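You operate a simulated robot arm through the tools that you are given. There is no shell and no other tool. Be economical: measure what you need, move in short steps, check, and stop when the job is done.

You are at the controls of a simulated two-armed robot. One attempt, no reset.

JOB
Put the belt and the soap box in the basket and carry it to the low stand.
Fine: carry it in both hands; the belt lies in the open drawer, shut the drawer.

It is judged by the outcome, as a careful person would: the job done as asked, and still so three seconds after it is handed in. It fails if anything else is knocked over, pushed out of place, dropped, spilled or broken.

ROBOT AND FRAMES
Two 6-joint arms with two-finger parallel grippers on one trunk, on a base that drives. Base frame: it is fixed to the floor where the robot stands at the start and does not move with it; the origin is under the middle of the robot, x ahead of it, y to its left, z up. Units: mm, rad, N and s.
The left shoulder is at the start at [70, 166, 1355], the right one opposite. With the tool pointing down near the work surface each hand reaches from about 220 to 680 mm from the robot's upright axis, wherever it stands, measured 20 degrees to its own side. Places, roughly: inside of the handled basket [800, -600, 800]; top of the low stand [1000, -1200, 600]; wool drawer [500, -200, 600]. Payload 3.91 kg a hand.
The tool frame of a hand sits at the grasp point between the pads (the TCP): z along the fingers, y along the line on which they close. The tips reach 30 mm beyond it. The gripper opens to 110 mm. The fingers are 20 mm wide and 10 mm thick; the gripper's body (48 by 112 mm) begins 55 mm behind the TCP.
Orientation is that of the tool frame in the base frame, as a unit quaternion [w, x, y, z]. With the fingers straight down and closing along the base's y, the tool's x points along the base's -x, its y along +y and its z along -z.

CONTROLS
- The arms move only by the tool nudge_tool. It takes "left_motion", "right_motion" or both (then of equal length, played together; a hand with none holds still); each is a list of rows, each an object (a shift or turn left out is 0, a gripper value left out holds the last) with "dr": the turn, a rotation vector about the base's x, y, z in units of 5 degrees (1.0 is 5 degrees), a list of three; "linear": the shift along the base's x, y, z in units of 30 mm (1.0 is 30 mm), a list of three; "hand": the gripper command, from -1 (shut) to 1 (fully open), values between in proportion. In form: [{"dr": [rx, ry, rz], "linear": [x, y, z], "hand": hand}, ...]. A call has 1 to 20 rows; each row shifts and turns the commanded pose from where the row before left it. A call with a number of a shift or a turn outside -1 to 1 is refused whole. Each row takes 0.2 s and may step no farther than 50 mm and 0.15 rad from the row before; otherwise, or with a gripper value out of range, the whole call is refused. A pose out of reach is approached as far as the arm can. The call stops where the force on the tool passes 40 N (or 10 N more than at its start, if that is more) or the arm is blocked; 0.2 s more then pass. Each finger travels about 108 mm/s and halts on what it meets, pressing with about 40 N; the grip force reading is that of the motor and also rises with nothing between the fingers. The clock runs only during rows and for 0.2 s after the last one: add rows that do not move to give the fingers time. It gives the time, the measured TCP pose, the force on the tool (base axes), the opening and the grip force at its end, in the units of the frame above (readings bear some noise), with the torque about the TCP (base axes, N m) and any sound that the robot's microphone picked up.
- Cameras (640 x 400 px; columns grow to the right, rows downward): "scene" is now at [107.5, -4.2, 1543]; the picture's right is [-0.06, -1.00, -0.00], its down [-0.92, 0.06, -0.39] and it looks along [0.39, -0.03, -0.92] (base axes); focal length 247 px, centre (320, 200). "left" rides on the left gripper at [77, -7, -115] in its tool frame; the picture's right is [0.09, 1.00, 0.00], its down [-0.80, 0.07, -0.59] and it looks along [-0.59, 0.05, 0.80] (tool axes); focal length 270 px, centre (320, 200). "right" rides on the right gripper at [77, 7, -114] in its tool frame; the picture's right is [-0.09, 1.00, 0.00], its down [-0.80, -0.07, -0.59] and it looks along [-0.59, -0.05, 0.80] (tool axes); focal length 270 px, centre (320, 200). There is no depth. A picture from a camera that has moved, and an enlarged one, comes with that camera's place and axes in the base frame and with its lens.
- snapshot(camera): a new picture of that camera. The clock stands still meanwhile.
- lift_body(by): slides the trunk up (or, below 0, down) by that many mm; the arms and the scene camera ride with it, the base frame stays. It gives what a move gives, with no picture.
- base_move(legs): drives the robot by 1 to 6 legs, each [ahead, left, turn to the left] in mm, mm and rad, along the robot's own axes; the way and the turn of a leg run together, so that a leg with both is an arc; at most 1500 mm and 3.142 rad a leg. The arms and the cameras ride along, it lands a little off, and it stops where it bumps. It gives what a move gives.
- aim_head(pan, tilt): turns the head with the scene camera to pan (to the left, within 1.501 rad either way) and tilt (down, from -0.506 to 1.204), counted from straight ahead of the robot. It gives what a move gives.
- close_up(camera, box): a new picture of the part [left, top, right, bottom] of that camera's present view, enlarged. The clock stands still meanwhile.
- finish_job(): hands the job in; it is judged then, once.

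Work in short steps. Places have to be worked out from the pictures, the camera data and where the tool is seen: move nearer, look again, correct. Check each grasp and each placing, and mend what went wrong. You have 120 turns and 88 pictures in all, those below and enlarged ones among them. Open the grippers and draw the arms clear of the work before you hand the job in, unless the task says otherwise; then end with one line.

The tools are called after "Request:" as a command line: name --argument value ..., lists and objects as JSON in quotes. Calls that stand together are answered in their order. nudge_tool: Moves the arms, as the interface text tells. Its arguments: {"type":"object","properties":{"left_motion":{"type":"array","items":{"type":"object","properties":{"dr":{"type":"array","items":{"type":"number"}},"linear":{"type":"array","items":{"type":"number"}},"hand":{"type":"number"}}}},"right_motion":{"type":"array","items":{"type":"object","properties":{"dr":{"type":"array","items":{"type":"number"}},"linear":{"type":"array","items":{"type":"number"}},"hand":{"type":"number"}}}}},"required":[]} The other tools are called the same way: lift_body (by) slides the trunk up or down; base_move (legs) drives the base; aim_head (pan, tilt) turns the head that bears the scene camera; snapshot (camera) takes a picture; close_up (camera, box) takes an enlarged picture of a part of a camera's view; finish_job () hands the job in.

At the start:

```text
clock: 0.0
left_eef_pos: [83.1, 310.9, 413.0]
left_tcp_rot: [0.05, 0.014, 0.998, 0.037]
left_contact_force: [0.3, 0.9, -0.1]
left_ft_torque: [0.03, 0.01, -0.02]
left_opening: 109.9
left_finger_force: 0.0
right_eef_pos: [417.0, -576.7, 1015.5]
right_tcp_rot: [0.0, 0.0, 1.0, 0.001]
right_contact_force: [0.8, -0.1, 0.5]
right_ft_torque: [-0.04, 0.0, -0.01]
right_opening: 109.7
right_finger_force: 0.0
trunk travel left (down, up): [-850.0, 90.0]
robot x, y, heading: [-2.8, -3.1, 0.005]
head pan, tilt: [-0.065, 1.166]
```

scene: 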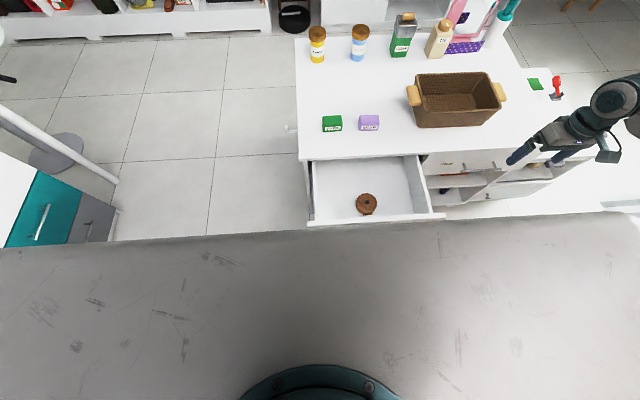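
right: 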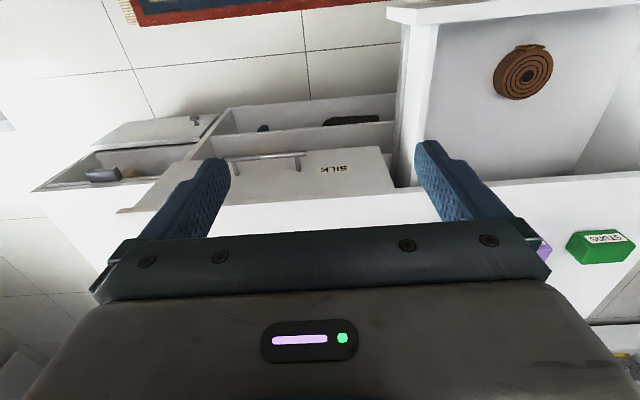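
left: 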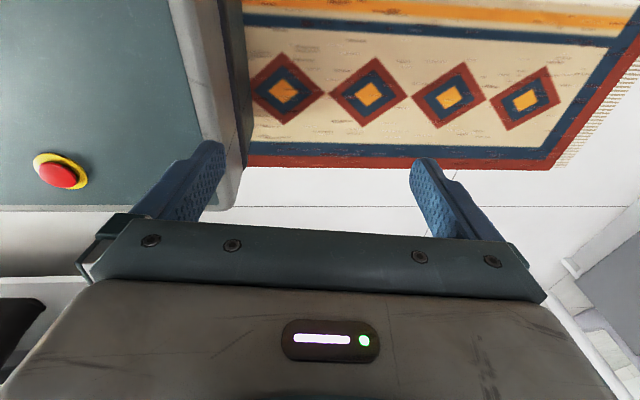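

The scene shows the desk with a basket, a green and a purple box, and the open drawer with a coiled belt. I enlarge to read labels and judge places.

Request:
close_up --camera "scene" --box '[290, 60, 530, 230]'

Request:
close_up --camera "scene" --box '[300, 105, 400, 140]'

Request:
aim_head --pan -0.8 --tilt 0.75

Request:
snapshot --camera "scene"

```text
2.35 times, centred on (410, 145) of scene
camera zoom: at [107.5, -4.2, 1543.0], right [-0.06, -1.0, 0.0], down [-0.92, 0.06, -0.39], along [0.39, -0.03, -0.92], focal length 582 px, centre (108, 329)
```

zoom: 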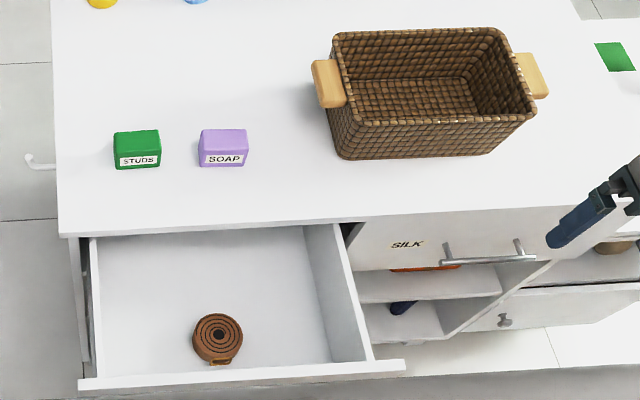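

```text
6.40 times, centred on (350, 122) of scene
camera zoom: at [107.5, -4.2, 1543.0], right [-0.06, -1.0, 0.0], down [-0.92, 0.06, -0.39], along [0.39, -0.03, -0.92], focal length 1582 px, centre (128, 696)
```

zoom: 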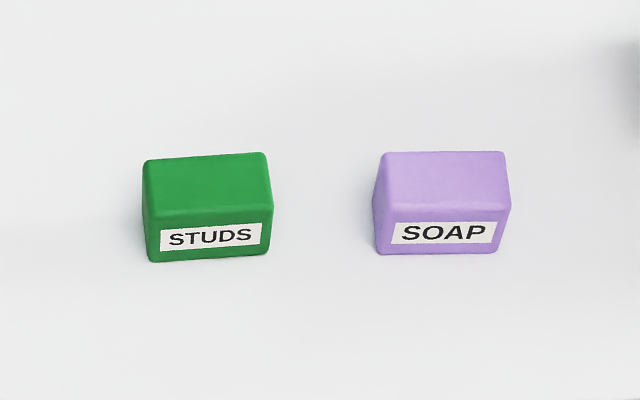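

```text
clock: 1.1
left_eef_pos: [82.4, 310.6, 413.5]
left_tcp_rot: [0.051, 0.013, 0.998, 0.038]
left_contact_force: [0.0, 0.1, 0.4]
left_ft_torque: [0.0, -0.01, -0.01]
left_opening: 109.8
left_finger_force: 0.0
right_eef_pos: [417.9, -576.5, 1015.6]
right_tcp_rot: [0.0, 0.001, 1.0, 0.001]
right_contact_force: [0.0, -0.7, -0.3]
right_ft_torque: [-0.01, -0.01, 0.03]
right_opening: 110.0
right_finger_force: 0.1
trunk travel left (down, up): [-850.0, 90.0]
robot x, y, heading: [-0.3, -1.1, -0.004]
head pan, tilt: [-0.799, 0.75]
```

```text
82 pictures are left
camera scene: at [107.0, -59.7, 1572.8], right [-0.72, -0.7, 0.0], down [-0.48, 0.49, -0.73], along [0.51, -0.52, -0.68], focal length 247 px, centre (320, 200)
```

scene: 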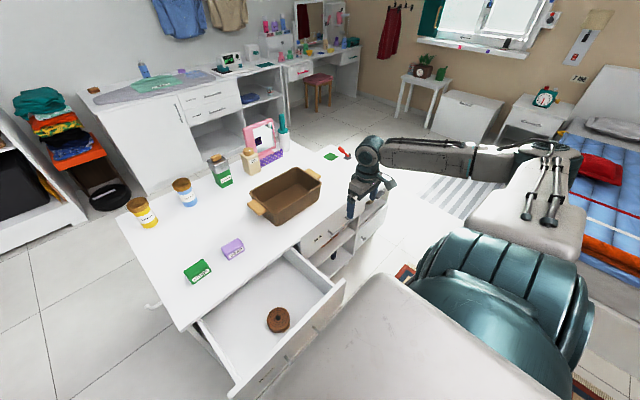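

Soap is the purple box, the belt is the brown coil. I look closer at the low stand area and basket.

Request:
close_up --camera "scene" --box '[230, 110, 470, 260]'

Request:
aim_head --pan -0.4 --tilt 1.1

Request:
snapshot --camera "scene"

```text
2.67 times, centred on (350, 185) of scene
camera zoom: at [107.0, -59.7, 1572.8], right [-0.72, -0.7, 0.0], down [-0.48, 0.49, -0.73], along [0.51, -0.52, -0.68], focal length 659 px, centre (240, 240)
```

zoom: 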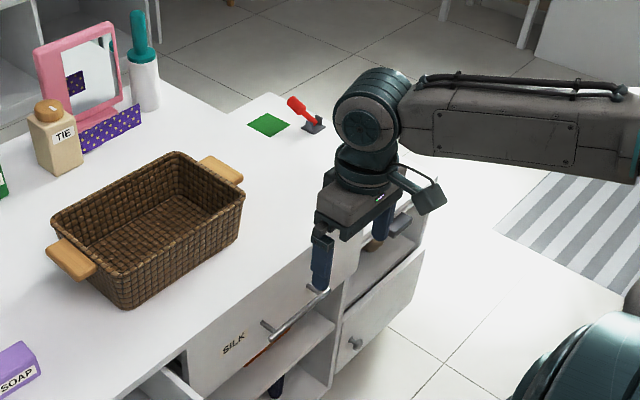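

```text
clock: 2.0
left_eef_pos: [81.5, 311.4, 412.7]
left_tcp_rot: [0.05, 0.014, 0.998, 0.037]
left_contact_force: [0.0, -0.1, 0.6]
left_ft_torque: [-0.02, -0.02, -0.01]
left_opening: 109.9
left_finger_force: 0.0
right_eef_pos: [416.4, -576.4, 1017.1]
right_tcp_rot: [0.0, 0.0, 1.0, 0.0]
right_contact_force: [-0.5, 1.2, 0.5]
right_ft_torque: [0.02, 0.0, 0.01]
right_opening: 109.9
right_finger_force: 0.1
trunk travel left (down, up): [-850.0, 90.0]
robot x, y, heading: [2.4, -3.3, -0.002]
head pan, tilt: [-0.4, 1.1]
```

```text
80 pictures are left
camera scene: at [107.3, -25.1, 1547.1], right [-0.39, -0.92, 0.0], down [-0.82, 0.35, -0.45], along [0.42, -0.18, -0.89], focal length 247 px, centre (320, 200)
```

scene: 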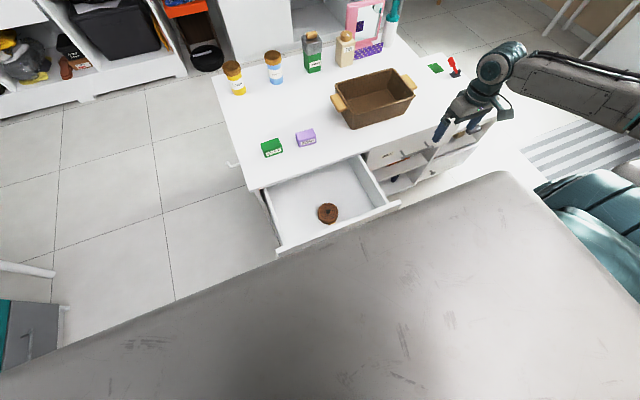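

I move the right hand above the belt in the drawer, staying high, for a look from its camera.

Request:
nudge_tool --right_motion '[{"linear": [0.2, 1, 0]}, {"linear": [0.2, 1, 0]}, {"linear": [0.2, 1, 0]}, {"linear": [0.2, 1, 0]}, {"linear": [0.2, 1, 0]}, {"linear": [0.2, 1, 0]}, {"linear": [0.2, 1, -0.5]}, {"linear": [0.2, 1, -0.5]}, {"linear": [0.2, 1, -1]}, {"linear": [0.2, 1, -1]}, {"linear": [0, 0.9, -1]}, {"linear": [0, 0.8, -1]}, {"linear": [0, 0, -1]}]'

Request:
snapshot --camera "right"

Request:
snapshot --camera "scene"

```text
clock: 4.8
left_eef_pos: [82.6, 310.5, 412.2]
left_tcp_rot: [0.05, 0.014, 0.998, 0.037]
left_contact_force: [1.1, 0.6, 0.0]
left_ft_torque: [0.0, 0.04, 0.01]
left_opening: 110.2
left_finger_force: 0.1
right_eef_pos: [457.4, -268.0, 806.1]
right_tcp_rot: [0.001, 0.0, 1.0, 0.0]
right_contact_force: [0.1, 0.1, -0.1]
right_ft_torque: [-0.01, -0.02, -0.03]
right_opening: 110.1
right_finger_force: 0.0
right hand out of reach, approached as far as the arm can: row 6, 7, 8
trunk travel left (down, up): [-850.0, 90.0]
robot x, y, heading: [1.7, 2.2, 0.003]
head pan, tilt: [-0.4, 1.1]
```

```text
79 pictures are left
camera right: at [379.5, -261.5, 921.0], right [0.09, 1.0, 0.0], down [0.8, -0.07, 0.59], along [0.59, -0.05, -0.8], focal length 270 px, centre (320, 200)
```

right: 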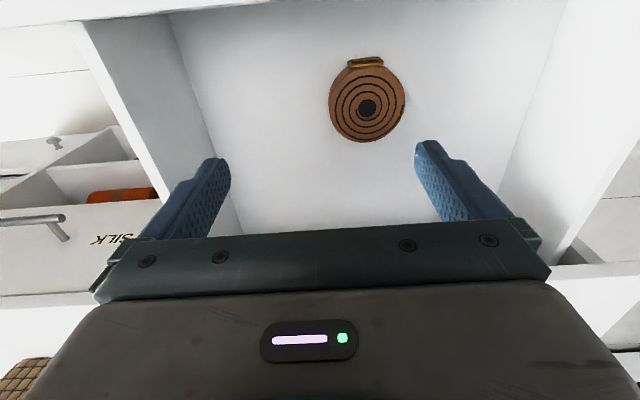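

```text
78 pictures are left
camera scene: at [107.7, -26.0, 1547.1], right [-0.39, -0.92, 0.0], down [-0.82, 0.35, -0.45], along [0.42, -0.18, -0.89], focal length 247 px, centre (320, 200)
```

scene: 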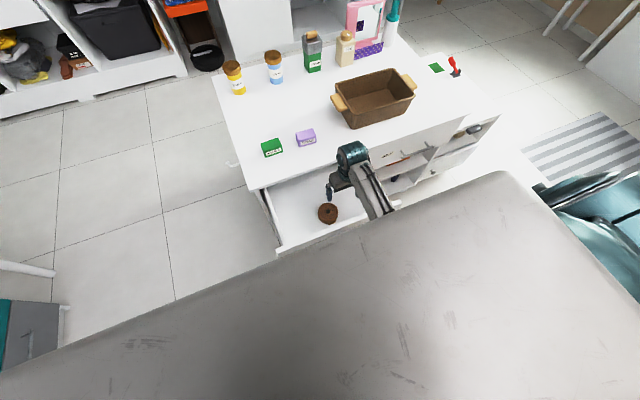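

Belt's centre is estimated near (476,-217), top ≈ z 620, about 82 mm wide. Move over it and lower to z≈700, then look again.

Request:
nudge_tool --right_motion '[{"linear": [0.6, 1, 0]}, {"linear": [0, 0.7, -0.7]}, {"linear": [0, 0, -1]}, {"linear": [0, 0, -1]}, {"linear": [0, 0, -0.8]}, {}]'

Request:
snapshot --camera "right"

```text
clock: 6.2
left_eef_pos: [82.6, 311.0, 411.9]
left_tcp_rot: [0.05, 0.014, 0.998, 0.038]
left_contact_force: [-0.2, 0.1, 0.4]
left_ft_torque: [0.0, -0.04, 0.04]
left_opening: 110.1
left_finger_force: 0.1
right_eef_pos: [475.2, -216.1, 700.6]
right_tcp_rot: [0.0, 0.0, 1.0, 0.0]
right_contact_force: [0.7, 1.7, 0.2]
right_ft_torque: [-0.02, 0.03, -0.01]
right_opening: 109.9
right_finger_force: 0.1
trunk travel left (down, up): [-850.0, 90.0]
robot x, y, heading: [1.2, 1.6, -0.002]
head pan, tilt: [-0.4, 1.1]
```

```text
77 pictures are left
camera right: at [396.8, -209.9, 815.0], right [0.09, 1.0, 0.0], down [0.8, -0.07, 0.59], along [0.59, -0.05, -0.8], focal length 270 px, centre (320, 200)
```

right: 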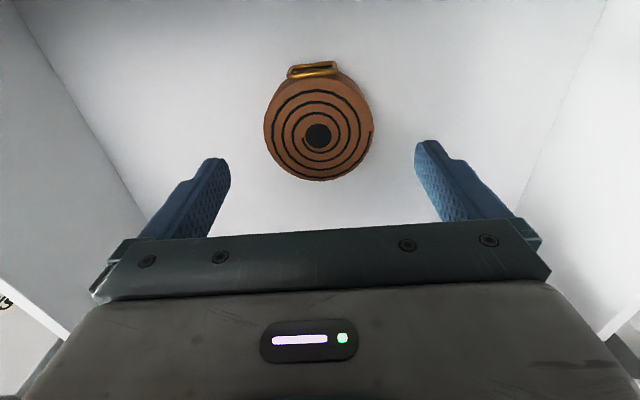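

Triangulation gives belt top centre (473,-218,624), Ø80. I descend to TCP z≈630 so the tips straddle it, and then look.

Request:
nudge_tool --right_motion '[{"linear": [-0.05, -0.05, -1]}, {"linear": [0, 0, -1]}, {"linear": [0, 0, -0.3]}, {}]'

Request:
snapshot --camera "right"

```text
clock: 7.2
left_eef_pos: [82.1, 309.3, 412.9]
left_tcp_rot: [0.05, 0.013, 0.998, 0.038]
left_contact_force: [-0.2, 0.2, 0.2]
left_ft_torque: [0.0, -0.01, 0.0]
left_opening: 110.0
left_finger_force: 0.0
right_eef_pos: [474.1, -218.7, 632.8]
right_tcp_rot: [0.0, 0.0, 1.0, 0.001]
right_contact_force: [-0.1, 0.6, -0.4]
right_ft_torque: [0.04, -0.03, 0.01]
right_opening: 110.1
right_finger_force: 0.0
trunk travel left (down, up): [-850.0, 90.0]
robot x, y, heading: [-0.7, -2.0, 0.004]
head pan, tilt: [-0.4, 1.1]
```

```text
76 pictures are left
camera right: at [395.0, -211.8, 747.4], right [0.09, 1.0, 0.0], down [0.8, -0.07, 0.59], along [0.59, -0.05, -0.8], focal length 270 px, centre (320, 200)
```

right: 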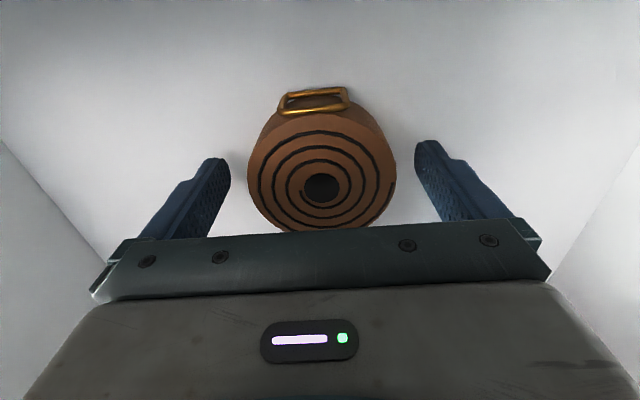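

Centred. Lower 8 mm more and close.

Request:
nudge_tool --right_motion '[{"linear": [0, 0, -0.27]}, {"hand": -1}, {"hand": -1}, {"hand": -1}, {"hand": -1}]'

Request:
snapshot --camera "right"

```text
clock: 8.4
left_eef_pos: [82.2, 311.2, 412.2]
left_tcp_rot: [0.05, 0.014, 0.998, 0.037]
left_contact_force: [0.2, -0.9, -0.3]
left_ft_torque: [0.0, 0.0, -0.01]
left_opening: 109.6
left_finger_force: 0.1
right_eef_pos: [474.7, -216.1, 622.3]
right_tcp_rot: [-0.001, 0.0, 1.0, 0.0]
right_contact_force: [2.0, -1.4, -0.3]
right_ft_torque: [0.03, 0.0, -0.05]
right_opening: 83.1
right_finger_force: 40.1
trunk travel left (down, up): [-850.0, 90.0]
robot x, y, heading: [1.4, -3.8, -0.0]
head pan, tilt: [-0.4, 1.1]
```

```text
75 pictures are left
camera right: at [395.5, -211.5, 738.3], right [0.09, 1.0, 0.0], down [0.8, -0.07, 0.59], along [0.59, -0.05, -0.8], focal length 270 px, centre (320, 200)
```

right: 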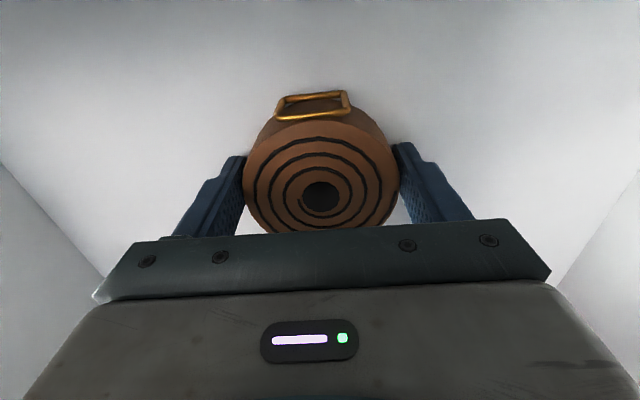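

Belt held (83 mm, 40 N). Lift straight up to z≈930, then look.

Request:
nudge_tool --right_motion '[{"linear": [0, 0, 0.5]}, {"linear": [0, 0, 1]}, {"linear": [0, 0, 1]}, {"linear": [0, 0, 1]}, {"linear": [0, 0, 1]}, {"linear": [0, 0, 1]}, {"linear": [0, 0, 1]}, {"linear": [0, 0, 1]}, {"linear": [0, 0, 1]}, {"linear": [0, 0, 1]}, {"linear": [0, 0, 0.8]}, {}]'

Request:
snapshot --camera "right"

```text
clock: 11.0
left_eef_pos: [82.6, 311.5, 412.5]
left_tcp_rot: [0.05, 0.014, 0.998, 0.038]
left_contact_force: [-0.2, -0.6, 0.0]
left_ft_torque: [-0.01, 0.0, 0.03]
left_opening: 109.9
left_finger_force: 0.1
right_eef_pos: [471.3, -217.9, 896.0]
right_tcp_rot: [0.0, 0.0, 1.0, 0.0]
right_contact_force: [-0.5, 0.3, 1.1]
right_ft_torque: [-0.01, -0.03, 0.0]
right_opening: 0.0
right_finger_force: 37.6
right hand out of reach, approached as far as the arm can: row 10, 11
trunk travel left (down, up): [-850.0, 90.0]
robot x, y, heading: [-0.4, 1.2, 0.002]
head pan, tilt: [-0.4, 1.1]
```

```text
74 pictures are left
camera right: at [393.2, -212.1, 1011.2], right [0.09, 1.0, 0.0], down [0.8, -0.07, 0.59], along [0.59, -0.05, -0.8], focal length 270 px, centre (320, 200)
```

right: 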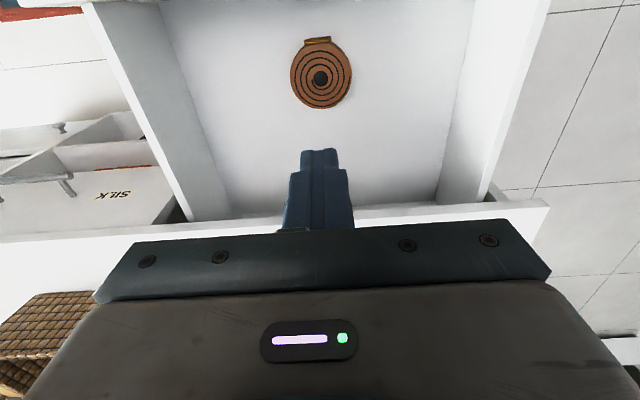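

The grip slipped off early; the belt is still in place at about (475,-217). I return and grip deeper, feeling for the floor.

Request:
nudge_tool --right_motion '[{"linear": [0.1, 0, -1], "hand": 1}, {"linear": [0, 0, -1]}, {"linear": [0, 0, -1]}, {"linear": [0, 0, -1]}, {"linear": [0, 0, -1]}, {"linear": [0, 0, -1]}, {"linear": [0, 0, -1]}, {"linear": [0, 0, -1]}, {"linear": [0, 0, -0.8]}, {}]'

Request:
close_up --camera "right" --box '[200, 40, 440, 240]'

```text
clock: 13.2
left_eef_pos: [81.4, 311.4, 411.6]
left_tcp_rot: [0.05, 0.013, 0.998, 0.037]
left_contact_force: [-0.2, -0.5, 0.3]
left_ft_torque: [0.0, -0.01, 0.01]
left_opening: 109.9
left_finger_force: 0.0
right_eef_pos: [474.3, -219.8, 634.3]
right_tcp_rot: [0.0, 0.0, 1.0, 0.0]
right_contact_force: [0.8, 0.0, 0.7]
right_ft_torque: [0.03, 0.0, -0.02]
right_opening: 109.9
right_finger_force: 0.0
trunk travel left (down, up): [-850.0, 90.0]
robot x, y, heading: [0.5, -4.1, -0.001]
head pan, tilt: [-0.4, 1.1]
```

```text
2.00 times, centred on (320, 140) of right
camera zoom: at [396.3, -214.0, 748.9], right [0.09, 1.0, 0.0], down [0.8, -0.07, 0.59], along [0.59, -0.05, -0.8], focal length 541 px, centre (320, 320)
```

zoom: 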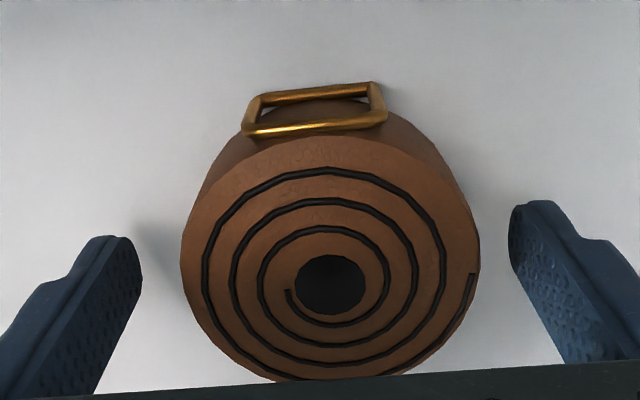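

Descend further in small steps to TCP z≈610.

Request:
nudge_tool --right_motion '[{"linear": [0, 0, -0.3]}, {"linear": [0, 0, -0.25]}, {"linear": [0, 0, -0.2]}, {}]'

Request:
close_up --camera "right" --box '[200, 40, 440, 240]'

```text
clock: 14.1
left_eef_pos: [81.9, 311.0, 413.1]
left_tcp_rot: [0.051, 0.013, 0.998, 0.037]
left_contact_force: [0.2, -0.4, 0.0]
left_ft_torque: [-0.03, -0.01, 0.02]
left_opening: 110.0
left_finger_force: 0.0
right_eef_pos: [480.3, -219.2, 617.5]
right_tcp_rot: [0.005, -0.002, 1.0, 0.0]
right_contact_force: [0.0, -1.0, 28.7]
right_ft_torque: [1.2, 2.12, 0.39]
right_opening: 109.6
right_finger_force: 0.1
trunk travel left (down, up): [-850.0, 90.0]
robot x, y, heading: [1.5, 1.1, 0.004]
head pan, tilt: [-0.4, 1.1]
stopped in row 4 (right hand): the force on the tool passed its limit at 43 N (the readings are from after the stop); the commanded pose is now the measured one
```

```text
2.00 times, centred on (320, 140) of right
camera zoom: at [400.8, -212.7, 732.7], right [0.09, 1.0, 0.0], down [0.8, -0.07, 0.6], along [0.6, -0.05, -0.8], focal length 541 px, centre (320, 320)
```

zoom: 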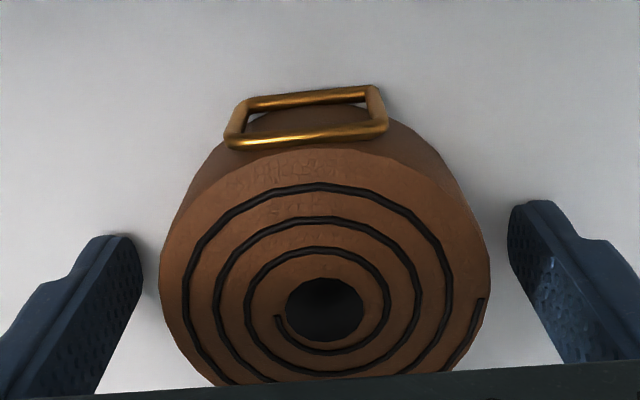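

The floor is felt at tip z≈587; the belt axis looks nearer x≈478. I back off 3 mm, close with extra settling, then lift slowly.

Request:
nudge_tool --right_motion '[{"linear": [-0.05, 0.05, 0.1]}, {"hand": -1}, {"hand": -1}, {"hand": -1}, {"hand": -1}, {"hand": -1}]'

Request:
nudge_tool --right_motion '[{"linear": [0, 0, 0.15]}, {"linear": [0, 0, 0.15]}, {"linear": [0, 0, 0.15]}, {"linear": [0, 0, 0.15]}]'

Request:
snapshot --camera "right"

```text
clock: 15.5
left_eef_pos: [82.2, 311.8, 413.3]
left_tcp_rot: [0.051, 0.014, 0.998, 0.038]
left_contact_force: [-0.4, 0.1, 0.1]
left_ft_torque: [0.02, 0.03, 0.0]
left_opening: 110.1
left_finger_force: 0.0
right_eef_pos: [476.6, -217.1, 618.0]
right_tcp_rot: [0.002, -0.001, 1.0, -0.001]
right_contact_force: [-1.8, 1.6, 1.9]
right_ft_torque: [0.13, -0.09, 0.06]
right_opening: 82.9
right_finger_force: 39.8
trunk travel left (down, up): [-850.0, 90.0]
robot x, y, heading: [-0.7, -2.5, 0.001]
head pan, tilt: [-0.4, 1.1]
```

```text
clock: 16.5
left_eef_pos: [81.5, 310.7, 411.5]
left_tcp_rot: [0.05, 0.013, 0.998, 0.037]
left_contact_force: [0.1, 0.2, 1.5]
left_ft_torque: [0.01, 0.02, -0.01]
left_opening: 109.9
left_finger_force: 0.0
right_eef_pos: [476.5, -217.1, 637.1]
right_tcp_rot: [0.003, -0.001, 1.0, 0.0]
right_contact_force: [-0.3, -0.1, -0.6]
right_ft_torque: [0.01, 0.01, -0.01]
right_opening: 82.9
right_finger_force: 39.8
trunk travel left (down, up): [-850.0, 90.0]
robot x, y, heading: [-0.9, -0.7, -0.004]
head pan, tilt: [-0.4, 1.1]
```

```text
71 pictures are left
camera right: at [397.4, -211.3, 751.3], right [0.09, 1.0, 0.0], down [0.8, -0.07, 0.6], along [0.59, -0.05, -0.8], focal length 270 px, centre (320, 200)
```

right: 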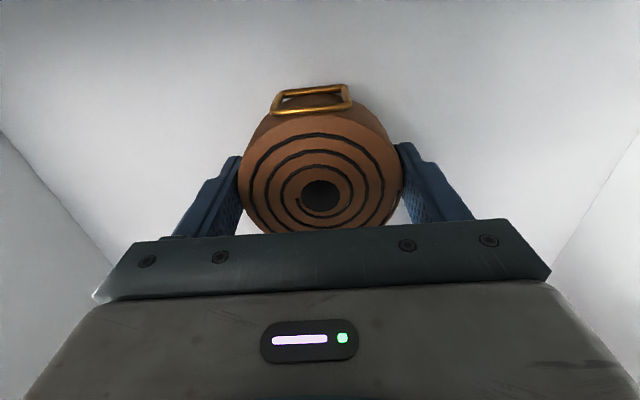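

The belt rose with the fingers this time. Continue lifting at a moderate pace and check again.

Request:
nudge_tool --right_motion '[{"linear": [0, 0, 0.3]}, {"linear": [0, 0, 0.4]}, {"linear": [0, 0, 0.4]}, {"linear": [0, 0, 0.4]}, {"linear": [0, 0, 0.4]}, {"linear": [0, 0, 0.4]}, {"linear": [0, 0, 0.4]}, {"linear": [0, 0, 0.4]}, {"linear": [0, 0, 0.4]}, {"linear": [0, 0, 0.4]}, {"linear": [0, 0, 0.4]}, {"linear": [0, 0, 0.4]}, {"linear": [0, 0, 0.4]}, {"linear": [0, 0, 0.4]}, {"linear": [0, 0, 0.4]}, {"linear": [0, 0, 0.4]}]'

Request:
snapshot --camera "right"

```text
clock: 19.9
left_eef_pos: [83.5, 311.0, 413.3]
left_tcp_rot: [0.05, 0.013, 0.998, 0.037]
left_contact_force: [0.5, -0.3, 0.8]
left_ft_torque: [0.02, 0.02, 0.0]
left_opening: 110.0
left_finger_force: 0.0
right_eef_pos: [476.9, -217.6, 825.4]
right_tcp_rot: [0.001, -0.001, 1.0, 0.0]
right_contact_force: [-0.2, 0.4, -1.3]
right_ft_torque: [0.0, 0.0, 0.0]
right_opening: 82.6
right_finger_force: 40.3
trunk travel left (down, up): [-850.0, 90.0]
robot x, y, heading: [2.9, -3.0, 0.003]
head pan, tilt: [-0.4, 1.1]
```

```text
70 pictures are left
camera right: at [399.5, -211.3, 940.8], right [0.09, 1.0, 0.0], down [0.8, -0.07, 0.6], along [0.59, -0.05, -0.8], focal length 270 px, centre (320, 200)
```

right: 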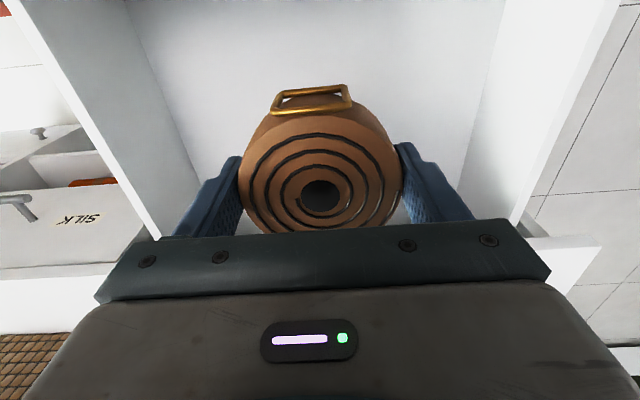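

Belt is held firmly. I raise the trunk 80 mm for clearance and drive 350 mm to the right.

Request:
lift_body --by 80

Request:
base_move --legs '[[0, -350, 0]]'

Request:
aim_head --pan 0.2 --tilt 1.1

Request:
snapshot --camera "scene"

Request:
snapshot --camera "left"

```text
clock: 21.1
left_eef_pos: [82.1, 310.9, 493.0]
left_tcp_rot: [0.051, 0.014, 0.998, 0.037]
left_contact_force: [0.2, -0.5, 1.0]
left_ft_torque: [-0.01, -0.02, 0.0]
left_opening: 109.9
left_finger_force: 0.0
right_eef_pos: [479.3, -216.8, 905.8]
right_tcp_rot: [0.003, -0.002, 1.0, 0.0]
right_contact_force: [-0.4, 1.1, -1.3]
right_ft_torque: [0.0, 0.02, -0.01]
right_opening: 83.1
right_finger_force: 40.4
trunk travel left (down, up): [-930.0, 10.0]
robot x, y, heading: [-1.1, -3.5, 0.004]
head pan, tilt: [-0.4, 1.1]
```

```text
clock: 23.3
left_eef_pos: [82.2, -36.6, 492.0]
left_tcp_rot: [0.05, 0.012, 0.998, 0.037]
left_contact_force: [-0.1, 0.4, 0.3]
left_ft_torque: [-0.01, 0.0, 0.04]
left_opening: 110.2
left_finger_force: 0.0
right_eef_pos: [478.9, -563.8, 906.2]
right_tcp_rot: [0.002, -0.001, 1.0, 0.0]
right_contact_force: [0.1, -0.5, -0.6]
right_ft_torque: [-0.01, 0.01, 0.0]
right_opening: 83.0
right_finger_force: 40.1
trunk travel left (down, up): [-930.0, 10.0]
robot x, y, heading: [2.6, -351.6, -0.001]
head pan, tilt: [-0.4, 1.1]
```

```text
clock: 24.3
left_eef_pos: [82.5, -36.8, 491.0]
left_tcp_rot: [0.051, 0.012, 0.998, 0.038]
left_contact_force: [0.7, -0.8, 0.4]
left_ft_torque: [-0.03, 0.03, 0.0]
left_opening: 110.2
left_finger_force: 0.0
right_eef_pos: [478.5, -564.2, 905.8]
right_tcp_rot: [0.002, -0.001, 1.0, 0.0]
right_contact_force: [0.1, -0.6, -0.3]
right_ft_torque: [-0.03, 0.0, -0.01]
right_opening: 82.9
right_finger_force: 39.7
trunk travel left (down, up): [-930.0, 10.0]
robot x, y, heading: [1.0, -349.8, 0.003]
head pan, tilt: [0.201, 1.1]
```

```text
69 pictures are left
camera scene: at [111.6, -336.3, 1627.0], right [0.2, -0.98, 0.0], down [-0.87, -0.18, -0.45], along [0.44, 0.09, -0.89], focal length 247 px, centre (320, 200)
```

scene: 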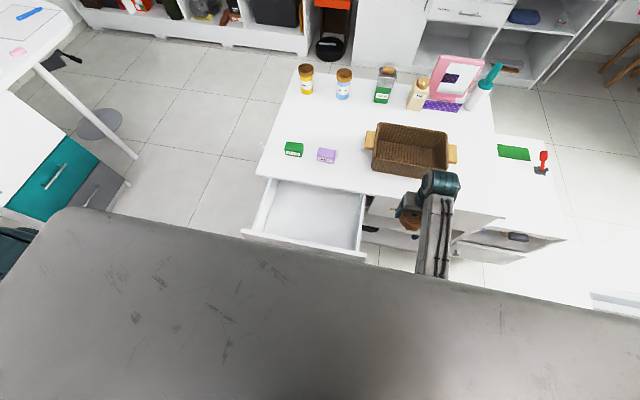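

```text
68 pictures are left
camera left: at [-5.7, -51.3, 598.4], right [-0.07, 1.0, 0.07], down [0.74, 0.0, 0.67], along [0.67, 0.09, -0.74], focal length 270 px, centre (320, 200)
```

left: 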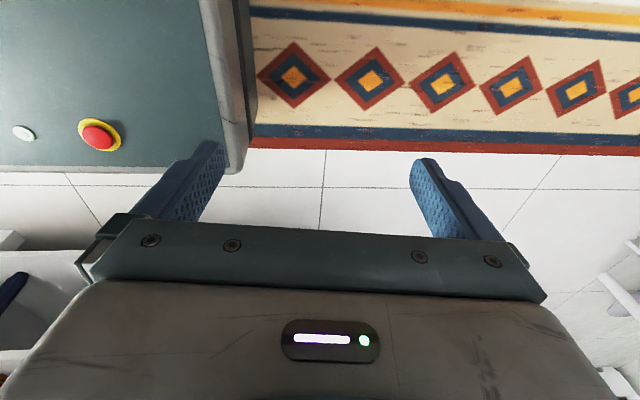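

The low stand with green card and red switch is now visible. Drawer front is near x≈365, y from 20 to -460. I close the left hand and bring it tilted forward in front of the drawer at (250,-220,640).

Request:
nudge_tool --left_motion '[{"linear": [0.6, 0, 0.5], "hand": -1}, {"linear": [0.6, -0.6, 0.5], "dr": [0, -1, 0]}, {"linear": [0.6, -0.6, 0.5], "dr": [0, -1, 0]}, {"linear": [0.6, -0.6, 0.5], "dr": [0, -1, 0]}, {"linear": [0.6, -0.6, 0.5], "dr": [0, -1, 0]}, {"linear": [0.6, -0.6, 0.5], "dr": [0, -1, 0]}, {"linear": [0.6, -0.6, 0.5], "dr": [0, -1, 0]}, {"linear": [0.6, -0.6, 0.5], "dr": [0, -1, 0]}, {"linear": [0.4, -0.6, 0.5], "dr": [0, -1, 0]}, {"linear": [0.4, -0.6, 0.5], "dr": [0, -1, 0]}, {"linear": [0, -0.6, 0], "dr": [0, -1, 0]}, {}]'

Request:
snapshot --camera "left"

Request:
snapshot --camera "scene"

```text
clock: 26.9
left_eef_pos: [254.8, -215.4, 644.5]
left_tcp_rot: [0.464, -0.009, 0.885, 0.046]
left_contact_force: [-1.3, 0.8, 0.6]
left_ft_torque: [-0.01, -0.01, 0.0]
left_opening: 0.0
left_finger_force: 37.3
left hand out of reach, approached as far as the arm can: row 11
right_eef_pos: [478.9, -566.2, 905.8]
right_tcp_rot: [0.002, -0.002, 1.0, 0.0]
right_contact_force: [0.1, 0.7, -0.9]
right_ft_torque: [0.04, 0.0, 0.01]
right_opening: 83.0
right_finger_force: 40.2
trunk travel left (down, up): [-930.0, 10.0]
robot x, y, heading: [-2.3, -350.7, 0.008]
head pan, tilt: [0.201, 1.1]
```

```text
67 pictures are left
camera left: at [117.1, -231.1, 645.9], right [-0.11, 0.99, 0.0], down [-0.04, 0.0, 1.0], along [0.99, 0.11, 0.04], focal length 270 px, centre (320, 200)
```

left: 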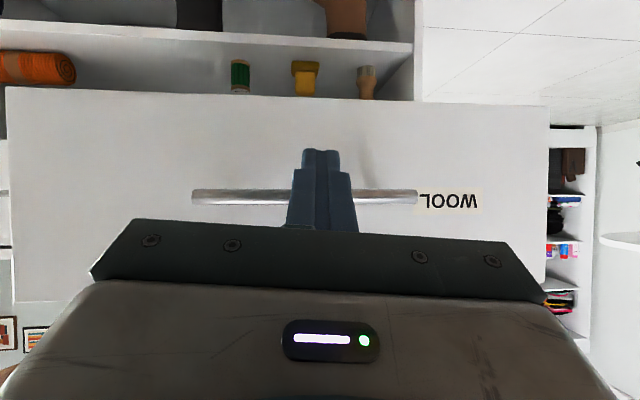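

```text
66 pictures are left
camera scene: at [111.5, -336.5, 1627.1], right [0.2, -0.98, 0.0], down [-0.87, -0.18, -0.45], along [0.44, 0.09, -0.89], focal length 247 px, centre (320, 200)
```

scene: 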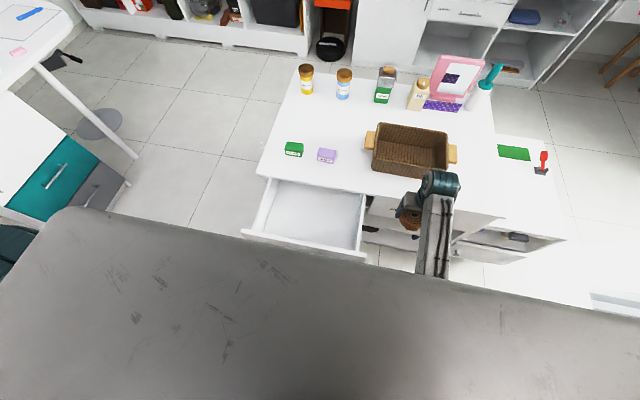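

Drawer face reads WOOL: x≈357, z 546–735, bar handle at z≈645. I lower to push on the face below the handle (tip z≈590), then push forward gently.

Request:
nudge_tool --left_motion '[{"linear": [0, -0.1, -0.7]}, {"linear": [0.5, 0, -0.6]}, {"linear": [0.6, 0, 0]}, {"linear": [0.6, 0, 0]}, {"linear": [0.3, 0, 0]}, {"linear": [0.3, 0, 0]}, {"linear": [0.3, 0, 0]}, {"linear": [0.3, 0, 0]}, {"linear": [0.3, 0, 0]}]'

Request:
snapshot --camera "left"

```text
clock: 28.9
left_eef_pos: [357.6, -223.5, 611.8]
left_tcp_rot: [0.468, -0.005, 0.883, 0.04]
left_contact_force: [-0.2, 0.0, -0.3]
left_ft_torque: [0.0, 0.04, -0.01]
left_opening: 0.0
left_finger_force: 37.8
left hand out of reach, approached as far as the arm can: row 1, 2
right_eef_pos: [478.8, -565.8, 904.3]
right_tcp_rot: [0.001, -0.002, 1.0, 0.001]
right_contact_force: [-0.1, 0.2, -1.2]
right_ft_torque: [-0.01, 0.0, -0.01]
right_opening: 83.0
right_finger_force: 39.7
trunk travel left (down, up): [-930.0, 10.0]
robot x, y, heading: [0.1, -351.8, -0.002]
head pan, tilt: [0.201, 1.1]
```

```text
65 pictures are left
camera left: at [221.3, -237.5, 612.4], right [-0.09, 1.0, -0.01], down [-0.04, 0.0, 1.0], along [0.99, 0.1, 0.04], focal length 270 px, centre (320, 200)
```

left: 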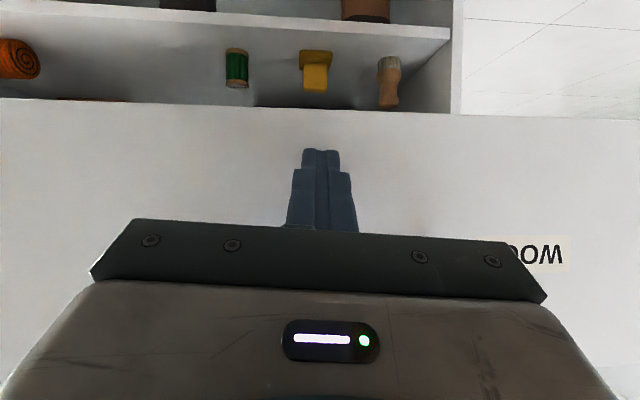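

No contact yet. Keep pushing forward in small rows.

Request:
nudge_tool --left_motion '[{"linear": [0.3, 0, 0]}, {"linear": [0.3, 0, 0]}, {"linear": [0.4, 0, 0]}, {"linear": [0.4, 0, 0]}, {"linear": [0.4, 0, 0]}, {"linear": [0.4, 0, 0]}, {"linear": [0.4, 0, 0]}, {"linear": [0.4, 0, 0]}, {"linear": [0.4, 0, 0]}, {"linear": [0.4, 0, 0]}, {"linear": [0.4, 0, 0]}, {"linear": [0.4, 0, 0]}]'

Request:
snapshot --camera "scene"

```text
clock: 31.5
left_eef_pos: [494.7, -224.3, 618.3]
left_tcp_rot: [0.467, -0.004, 0.883, 0.04]
left_contact_force: [0.3, 0.0, 0.0]
left_ft_torque: [-0.02, -0.04, -0.01]
left_opening: 0.0
left_finger_force: 37.5
left hand out of reach, approached as far as the arm can: row 12
right_eef_pos: [478.2, -565.9, 905.6]
right_tcp_rot: [0.001, -0.002, 1.0, 0.001]
right_contact_force: [0.0, -0.6, -2.2]
right_ft_torque: [-0.01, -0.01, 0.0]
right_opening: 83.2
right_finger_force: 39.7
trunk travel left (down, up): [-930.0, 10.0]
robot x, y, heading: [0.3, -346.7, 0.001]
head pan, tilt: [0.201, 1.1]
```

```text
64 pictures are left
camera scene: at [111.2, -336.8, 1627.1], right [0.2, -0.98, 0.0], down [-0.87, -0.18, -0.45], along [0.44, 0.09, -0.89], focal length 247 px, centre (320, 200)
```

scene: 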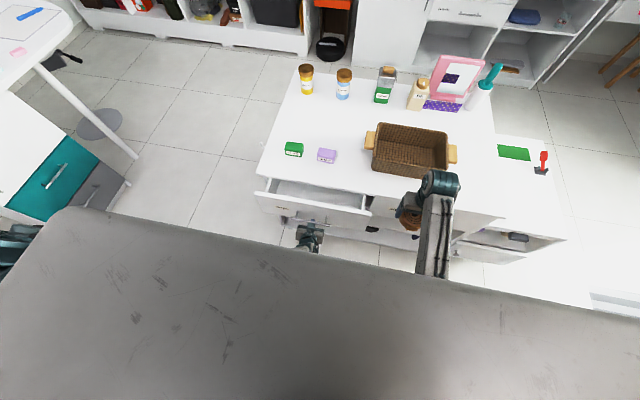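

Drawer is nearly shut; arm hits its reach. I drive ahead 70 mm (pushes the drawer further), then finish with the arm.

Request:
base_move --legs '[[50, 0, 0]]'

Request:
nudge_tool --left_motion '[{"linear": [0.2, 0, -0.1]}, {"linear": [0.2, 0, 0]}, {"linear": [0.2, 0, 0]}, {"linear": [0.2, 0, 0]}, {"linear": [0.2, 0, 0]}, {"linear": [0.2, 0, 0]}, {"linear": [0.2, 0, 0]}, {"linear": [0.2, 0, 0]}, {"linear": [0.2, 0, 0]}]'

Request:
snapshot --camera "scene"

```text
clock: 32.5
left_eef_pos: [539.7, -223.0, 620.4]
left_tcp_rot: [0.469, -0.005, 0.882, 0.04]
left_contact_force: [-0.4, -0.4, 0.1]
left_ft_torque: [0.03, -0.02, 0.02]
left_opening: 0.1
left_finger_force: 37.7
right_eef_pos: [523.0, -566.3, 909.5]
right_tcp_rot: [0.005, -0.001, 1.0, 0.001]
right_contact_force: [-0.7, 0.5, -1.9]
right_ft_torque: [-0.02, -0.04, 0.01]
right_opening: 82.9
right_finger_force: 39.7
trunk travel left (down, up): [-930.0, 10.0]
robot x, y, heading: [49.1, -349.8, 0.002]
head pan, tilt: [0.201, 1.1]
```

```text
clock: 34.5
left_eef_pos: [579.5, -223.2, 628.1]
left_tcp_rot: [0.457, -0.004, 0.889, 0.038]
left_contact_force: [-3.0, 0.7, -1.7]
left_ft_torque: [-0.04, 0.0, 0.0]
left_opening: 0.0
left_finger_force: 37.6
left hand out of reach, approached as far as the arm can: row 1, 3, 5, 7, 9
right_eef_pos: [527.4, -565.9, 904.8]
right_tcp_rot: [0.0, -0.002, 1.0, 0.0]
right_contact_force: [-0.2, 0.0, -1.2]
right_ft_torque: [-0.01, 0.01, 0.03]
right_opening: 83.0
right_finger_force: 40.0
trunk travel left (down, up): [-930.0, 10.0]
robot x, y, heading: [49.7, -348.5, 0.001]
head pan, tilt: [0.201, 1.1]
stopped in row 9 (left hand): the force on the tool passed its limit at 44 N (the readings are from after the stop); the commanded pose is now the measured one
```

```text
63 pictures are left
camera scene: at [161.2, -337.0, 1627.3], right [0.2, -0.98, 0.0], down [-0.87, -0.18, -0.45], along [0.44, 0.09, -0.89], focal length 247 px, centre (320, 200)
```

scene: 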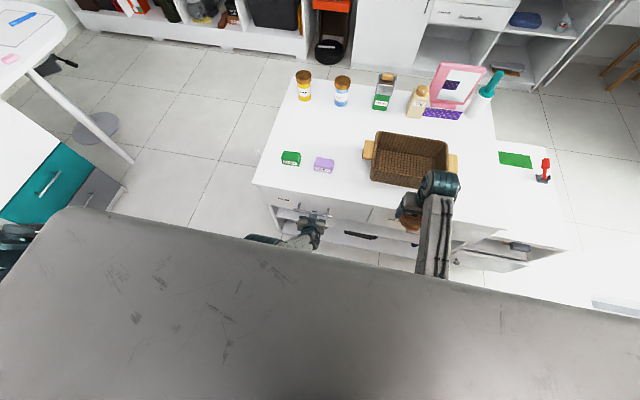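

The push met firm resistance (44 N) and the drawer looks flush. I withdraw the left hand and check close up.

Request:
nudge_tool --left_motion '[{"linear": [-1, 0, 0]}, {"linear": [-1, 0, 0]}, {"linear": [-1, 0, 0]}, {"linear": [-1, 0, 0]}, {"linear": [-1, 0, 0]}, {"linear": [-1, 0, 0]}]'

Request:
snapshot --camera "left"

Request:
close_up --camera "scene" --box '[250, 130, 570, 280]'

```text
clock: 35.9
left_eef_pos: [397.1, -222.7, 629.3]
left_tcp_rot: [0.457, -0.004, 0.888, 0.038]
left_contact_force: [0.1, 0.4, 0.9]
left_ft_torque: [-0.01, -0.03, -0.01]
left_opening: 0.0
left_finger_force: 37.8
right_eef_pos: [527.6, -566.1, 906.8]
right_tcp_rot: [0.001, -0.002, 1.0, 0.0]
right_contact_force: [-0.2, -0.4, -0.6]
right_ft_torque: [-0.02, -0.02, -0.02]
right_opening: 83.1
right_finger_force: 39.9
trunk travel left (down, up): [-930.0, 10.0]
robot x, y, heading: [49.6, -348.1, 0.002]
head pan, tilt: [0.201, 1.1]
```

```text
62 pictures are left
camera left: at [260.9, -236.3, 633.4], right [-0.09, 1.0, -0.01], down [-0.02, 0.01, 1.0], along [1.0, 0.09, 0.02], focal length 270 px, centre (320, 200)
```

left: 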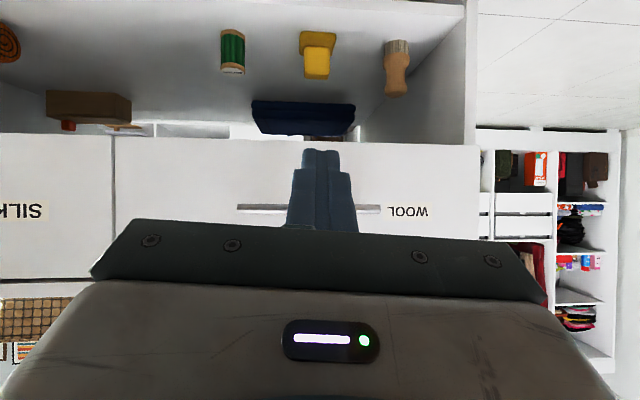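

```text
2.00 times, centred on (410, 205) of scene
camera zoom: at [159.8, -336.9, 1627.1], right [0.2, -0.98, 0.0], down [-0.87, -0.18, -0.45], along [0.45, 0.09, -0.89], focal length 494 px, centre (140, 190)
```

zoom: 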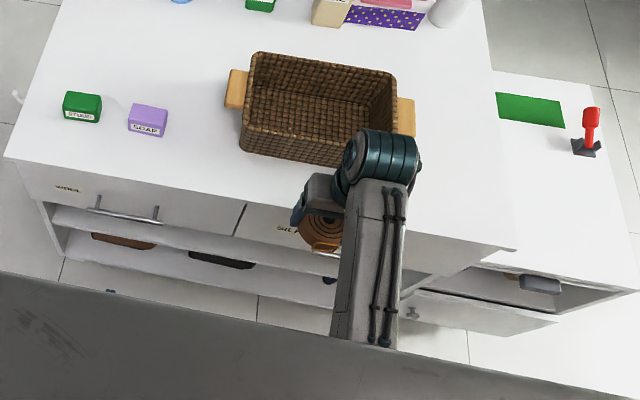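

Drawer is shut flush. Now raise the left hand above desk level, pointing down and open, for the soap.

Request:
nudge_tool --left_motion '[{"linear": [-0.3, 0, 1]}, {"linear": [-0.3, 0, 1]}, {"linear": [0, 0, 1], "dr": [0, 1, 0]}, {"linear": [0, 0, 1], "dr": [0, 1, 0]}, {"linear": [0, 0, 1], "dr": [0, 1, 0]}, {"linear": [0, 0, 1], "dr": [0, 1, 0]}, {"linear": [0, 0, 1], "dr": [0, 1, 0], "hand": 1}, {"linear": [0, 0, 1], "dr": [0, 1, 0]}, {"linear": [0, 0, 1], "dr": [0, 1, 0]}, {"linear": [0, 0, 1], "dr": [0, 1, 0]}, {"linear": [0, 0, 1], "dr": [0, 1, 0]}, {"dr": [0, 1, 0]}, {"dr": [0, 1, 0]}, {}]'

Request:
base_move --legs '[[150, 0, 0]]'

Request:
snapshot --camera "scene"

Request:
snapshot --camera "right"

```text
clock: 37.5
left_eef_pos: [393.0, -150.1, 813.8]
left_tcp_rot: [0.285, 0.053, 0.951, 0.109]
left_contact_force: [0.5, -0.1, -0.3]
left_ft_torque: [0.0, -0.02, 0.01]
left_opening: 96.5
left_finger_force: 0.1
left hand out of reach, approached as far as the arm can: row 3, 4, 8
right_eef_pos: [528.2, -566.0, 905.4]
right_tcp_rot: [0.001, -0.002, 1.0, -0.001]
right_contact_force: [-0.2, 0.3, -0.7]
right_ft_torque: [-0.01, 0.0, 0.02]
right_opening: 82.8
right_finger_force: 39.6
trunk travel left (down, up): [-930.0, 10.0]
robot x, y, heading: [53.1, -348.1, -0.0]
head pan, tilt: [0.201, 1.1]
stopped in row 8 (left hand): the arm was blocked; the commanded pose is now the measured one
```

```text
clock: 38.9
left_eef_pos: [542.2, -148.6, 815.7]
left_tcp_rot: [0.288, 0.054, 0.95, 0.108]
left_contact_force: [-0.5, -0.2, 1.0]
left_ft_torque: [0.03, -0.01, -0.02]
left_opening: 110.1
left_finger_force: 0.0
right_eef_pos: [675.7, -566.8, 907.8]
right_tcp_rot: [0.002, -0.002, 1.0, 0.0]
right_contact_force: [-0.3, -0.1, -0.8]
right_ft_torque: [-0.01, -0.01, 0.03]
right_opening: 82.9
right_finger_force: 40.3
trunk travel left (down, up): [-930.0, 10.0]
robot x, y, heading: [198.7, -347.2, 0.002]
head pan, tilt: [0.201, 1.1]
```

```text
60 pictures are left
camera scene: at [307.6, -336.3, 1627.3], right [0.2, -0.98, 0.0], down [-0.87, -0.18, -0.46], along [0.45, 0.09, -0.89], focal length 247 px, centre (320, 200)
```

scene: 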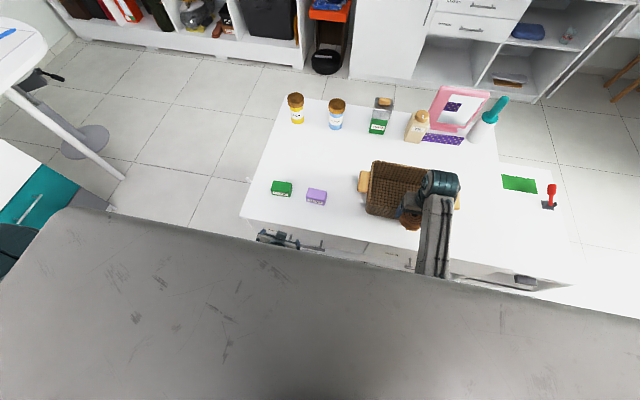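

```text
59 pictures are left
camera right: at [597.4, -559.0, 1021.4], right [0.08, 1.0, 0.0], down [0.8, -0.07, 0.6], along [0.6, -0.05, -0.8], focal length 270 px, centre (320, 200)
```

right: 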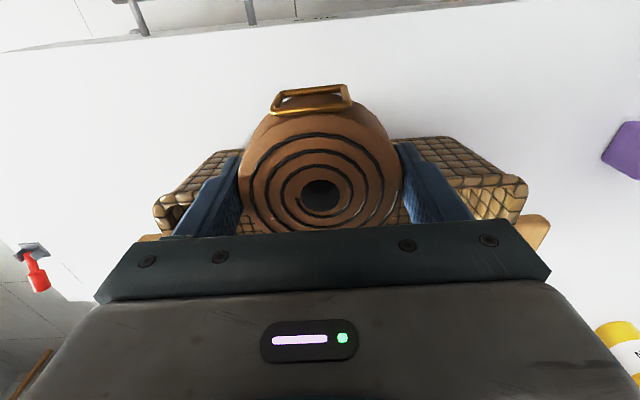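

Basket rim estimated x 716–900, y −415…−710, z≈857. First I bring the left hand higher and outward, out of the tight pose, and raise the belt 30 mm.

Request:
nudge_tool --left_motion '[{"linear": [0, 0.8, 0.5]}, {"linear": [0, 0.8, 0.5]}, {"linear": [0, 0.8, 0.5], "dr": [0, 1, 0]}, {"linear": [0, 0.8, 0.5], "dr": [0, 1, 0]}, {"linear": [0, 0.8, 0.5], "dr": [0, 1, 0]}, {"linear": [0, 0.8, 0.5], "dr": [0, 1, 0]}, {"linear": [0, 0.5, 0.5], "dr": [0, 1, 0]}, {}]' --right_motion '[{"linear": [0, 0, 0.2]}, {"linear": [0, 0, 0.2]}, {"linear": [0, 0, 0.2]}, {"linear": [0, 0, 0.2]}, {"linear": [0, 0, 0.2]}, {}, {}, {}]'

```text
clock: 40.7
left_eef_pos: [542.0, 8.3, 919.9]
left_tcp_rot: [0.074, 0.075, 0.99, 0.095]
left_contact_force: [-0.6, -0.2, 0.5]
left_ft_torque: [0.0, -0.01, 0.02]
left_opening: 110.1
left_finger_force: 0.0
right_eef_pos: [679.3, -566.1, 935.7]
right_tcp_rot: [0.002, -0.001, 1.0, 0.0]
right_contact_force: [-0.6, -0.5, -2.2]
right_ft_torque: [0.0, 0.01, 0.03]
right_opening: 83.2
right_finger_force: 39.9
trunk travel left (down, up): [-930.0, 10.0]
robot x, y, heading: [200.6, -351.0, 0.001]
head pan, tilt: [0.201, 1.1]
```

Both hands are clear above the desk. I drive ahead 90 mm with the belt at z≈935, then look through the right camera.

Request:
base_move --legs '[[90, 0, 0]]'

Request:
nudge_tool --right_motion '[{"linear": [0.4, -0.5, 0]}, {"linear": [0.4, -0.5, 0]}, {"linear": [0.4, -0.4, 0]}, {}]'

Request:
snapshot --camera "right"

Request:
snapshot --camera "scene"

```text
clock: 41.8
left_eef_pos: [629.7, 8.1, 919.7]
left_tcp_rot: [0.075, 0.077, 0.99, 0.095]
left_contact_force: [0.6, -0.4, 0.2]
left_ft_torque: [0.01, -0.04, 0.0]
left_opening: 110.1
left_finger_force: 0.1
right_eef_pos: [764.3, -567.1, 936.8]
right_tcp_rot: [0.002, 0.0, 1.0, -0.001]
right_contact_force: [-0.5, 1.0, -0.3]
right_ft_torque: [0.03, -0.03, -0.01]
right_opening: 83.0
right_finger_force: 40.1
trunk travel left (down, up): [-930.0, 10.0]
robot x, y, heading: [288.2, -351.0, -0.005]
head pan, tilt: [0.201, 1.1]
```

```text
clock: 42.8
left_eef_pos: [631.3, 8.8, 920.0]
left_tcp_rot: [0.074, 0.077, 0.99, 0.095]
left_contact_force: [0.2, -0.5, 0.2]
left_ft_torque: [-0.01, -0.02, 0.0]
left_opening: 110.3
left_finger_force: 0.0
right_eef_pos: [802.8, -608.0, 936.4]
right_tcp_rot: [0.001, -0.001, 1.0, 0.0]
right_contact_force: [-0.2, 0.9, -1.4]
right_ft_torque: [-0.02, 0.01, 0.01]
right_opening: 82.9
right_finger_force: 40.0
trunk travel left (down, up): [-930.0, 10.0]
robot x, y, heading: [289.3, -349.5, 0.004]
head pan, tilt: [0.201, 1.1]
```

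```text
58 pictures are left
camera right: at [724.6, -601.0, 1051.6], right [0.09, 1.0, 0.0], down [0.8, -0.07, 0.6], along [0.59, -0.05, -0.8], focal length 270 px, centre (320, 200)
```

right: 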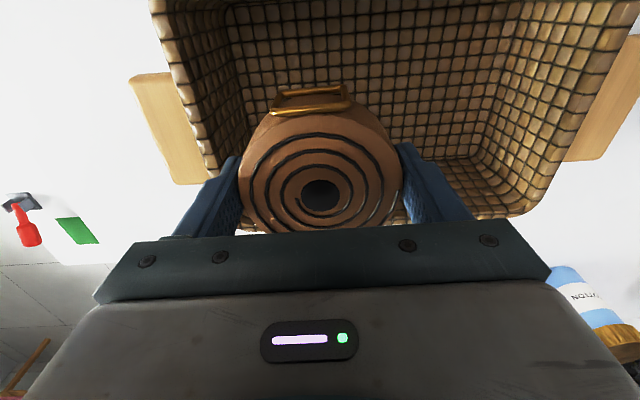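

```text
57 pictures are left
camera scene: at [399.6, -336.4, 1627.1], right [0.2, -0.98, 0.0], down [-0.87, -0.18, -0.45], along [0.45, 0.09, -0.89], focal length 247 px, centre (320, 200)
```

scene: 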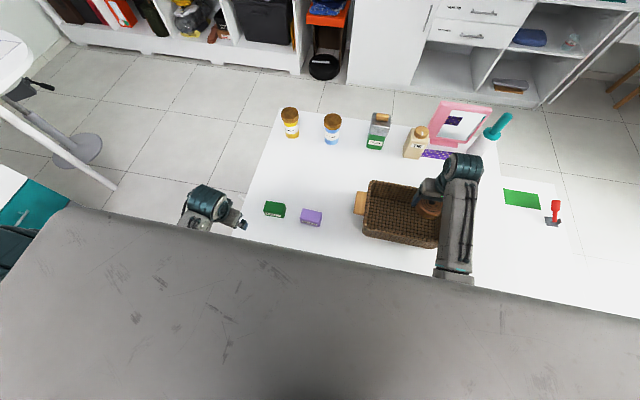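

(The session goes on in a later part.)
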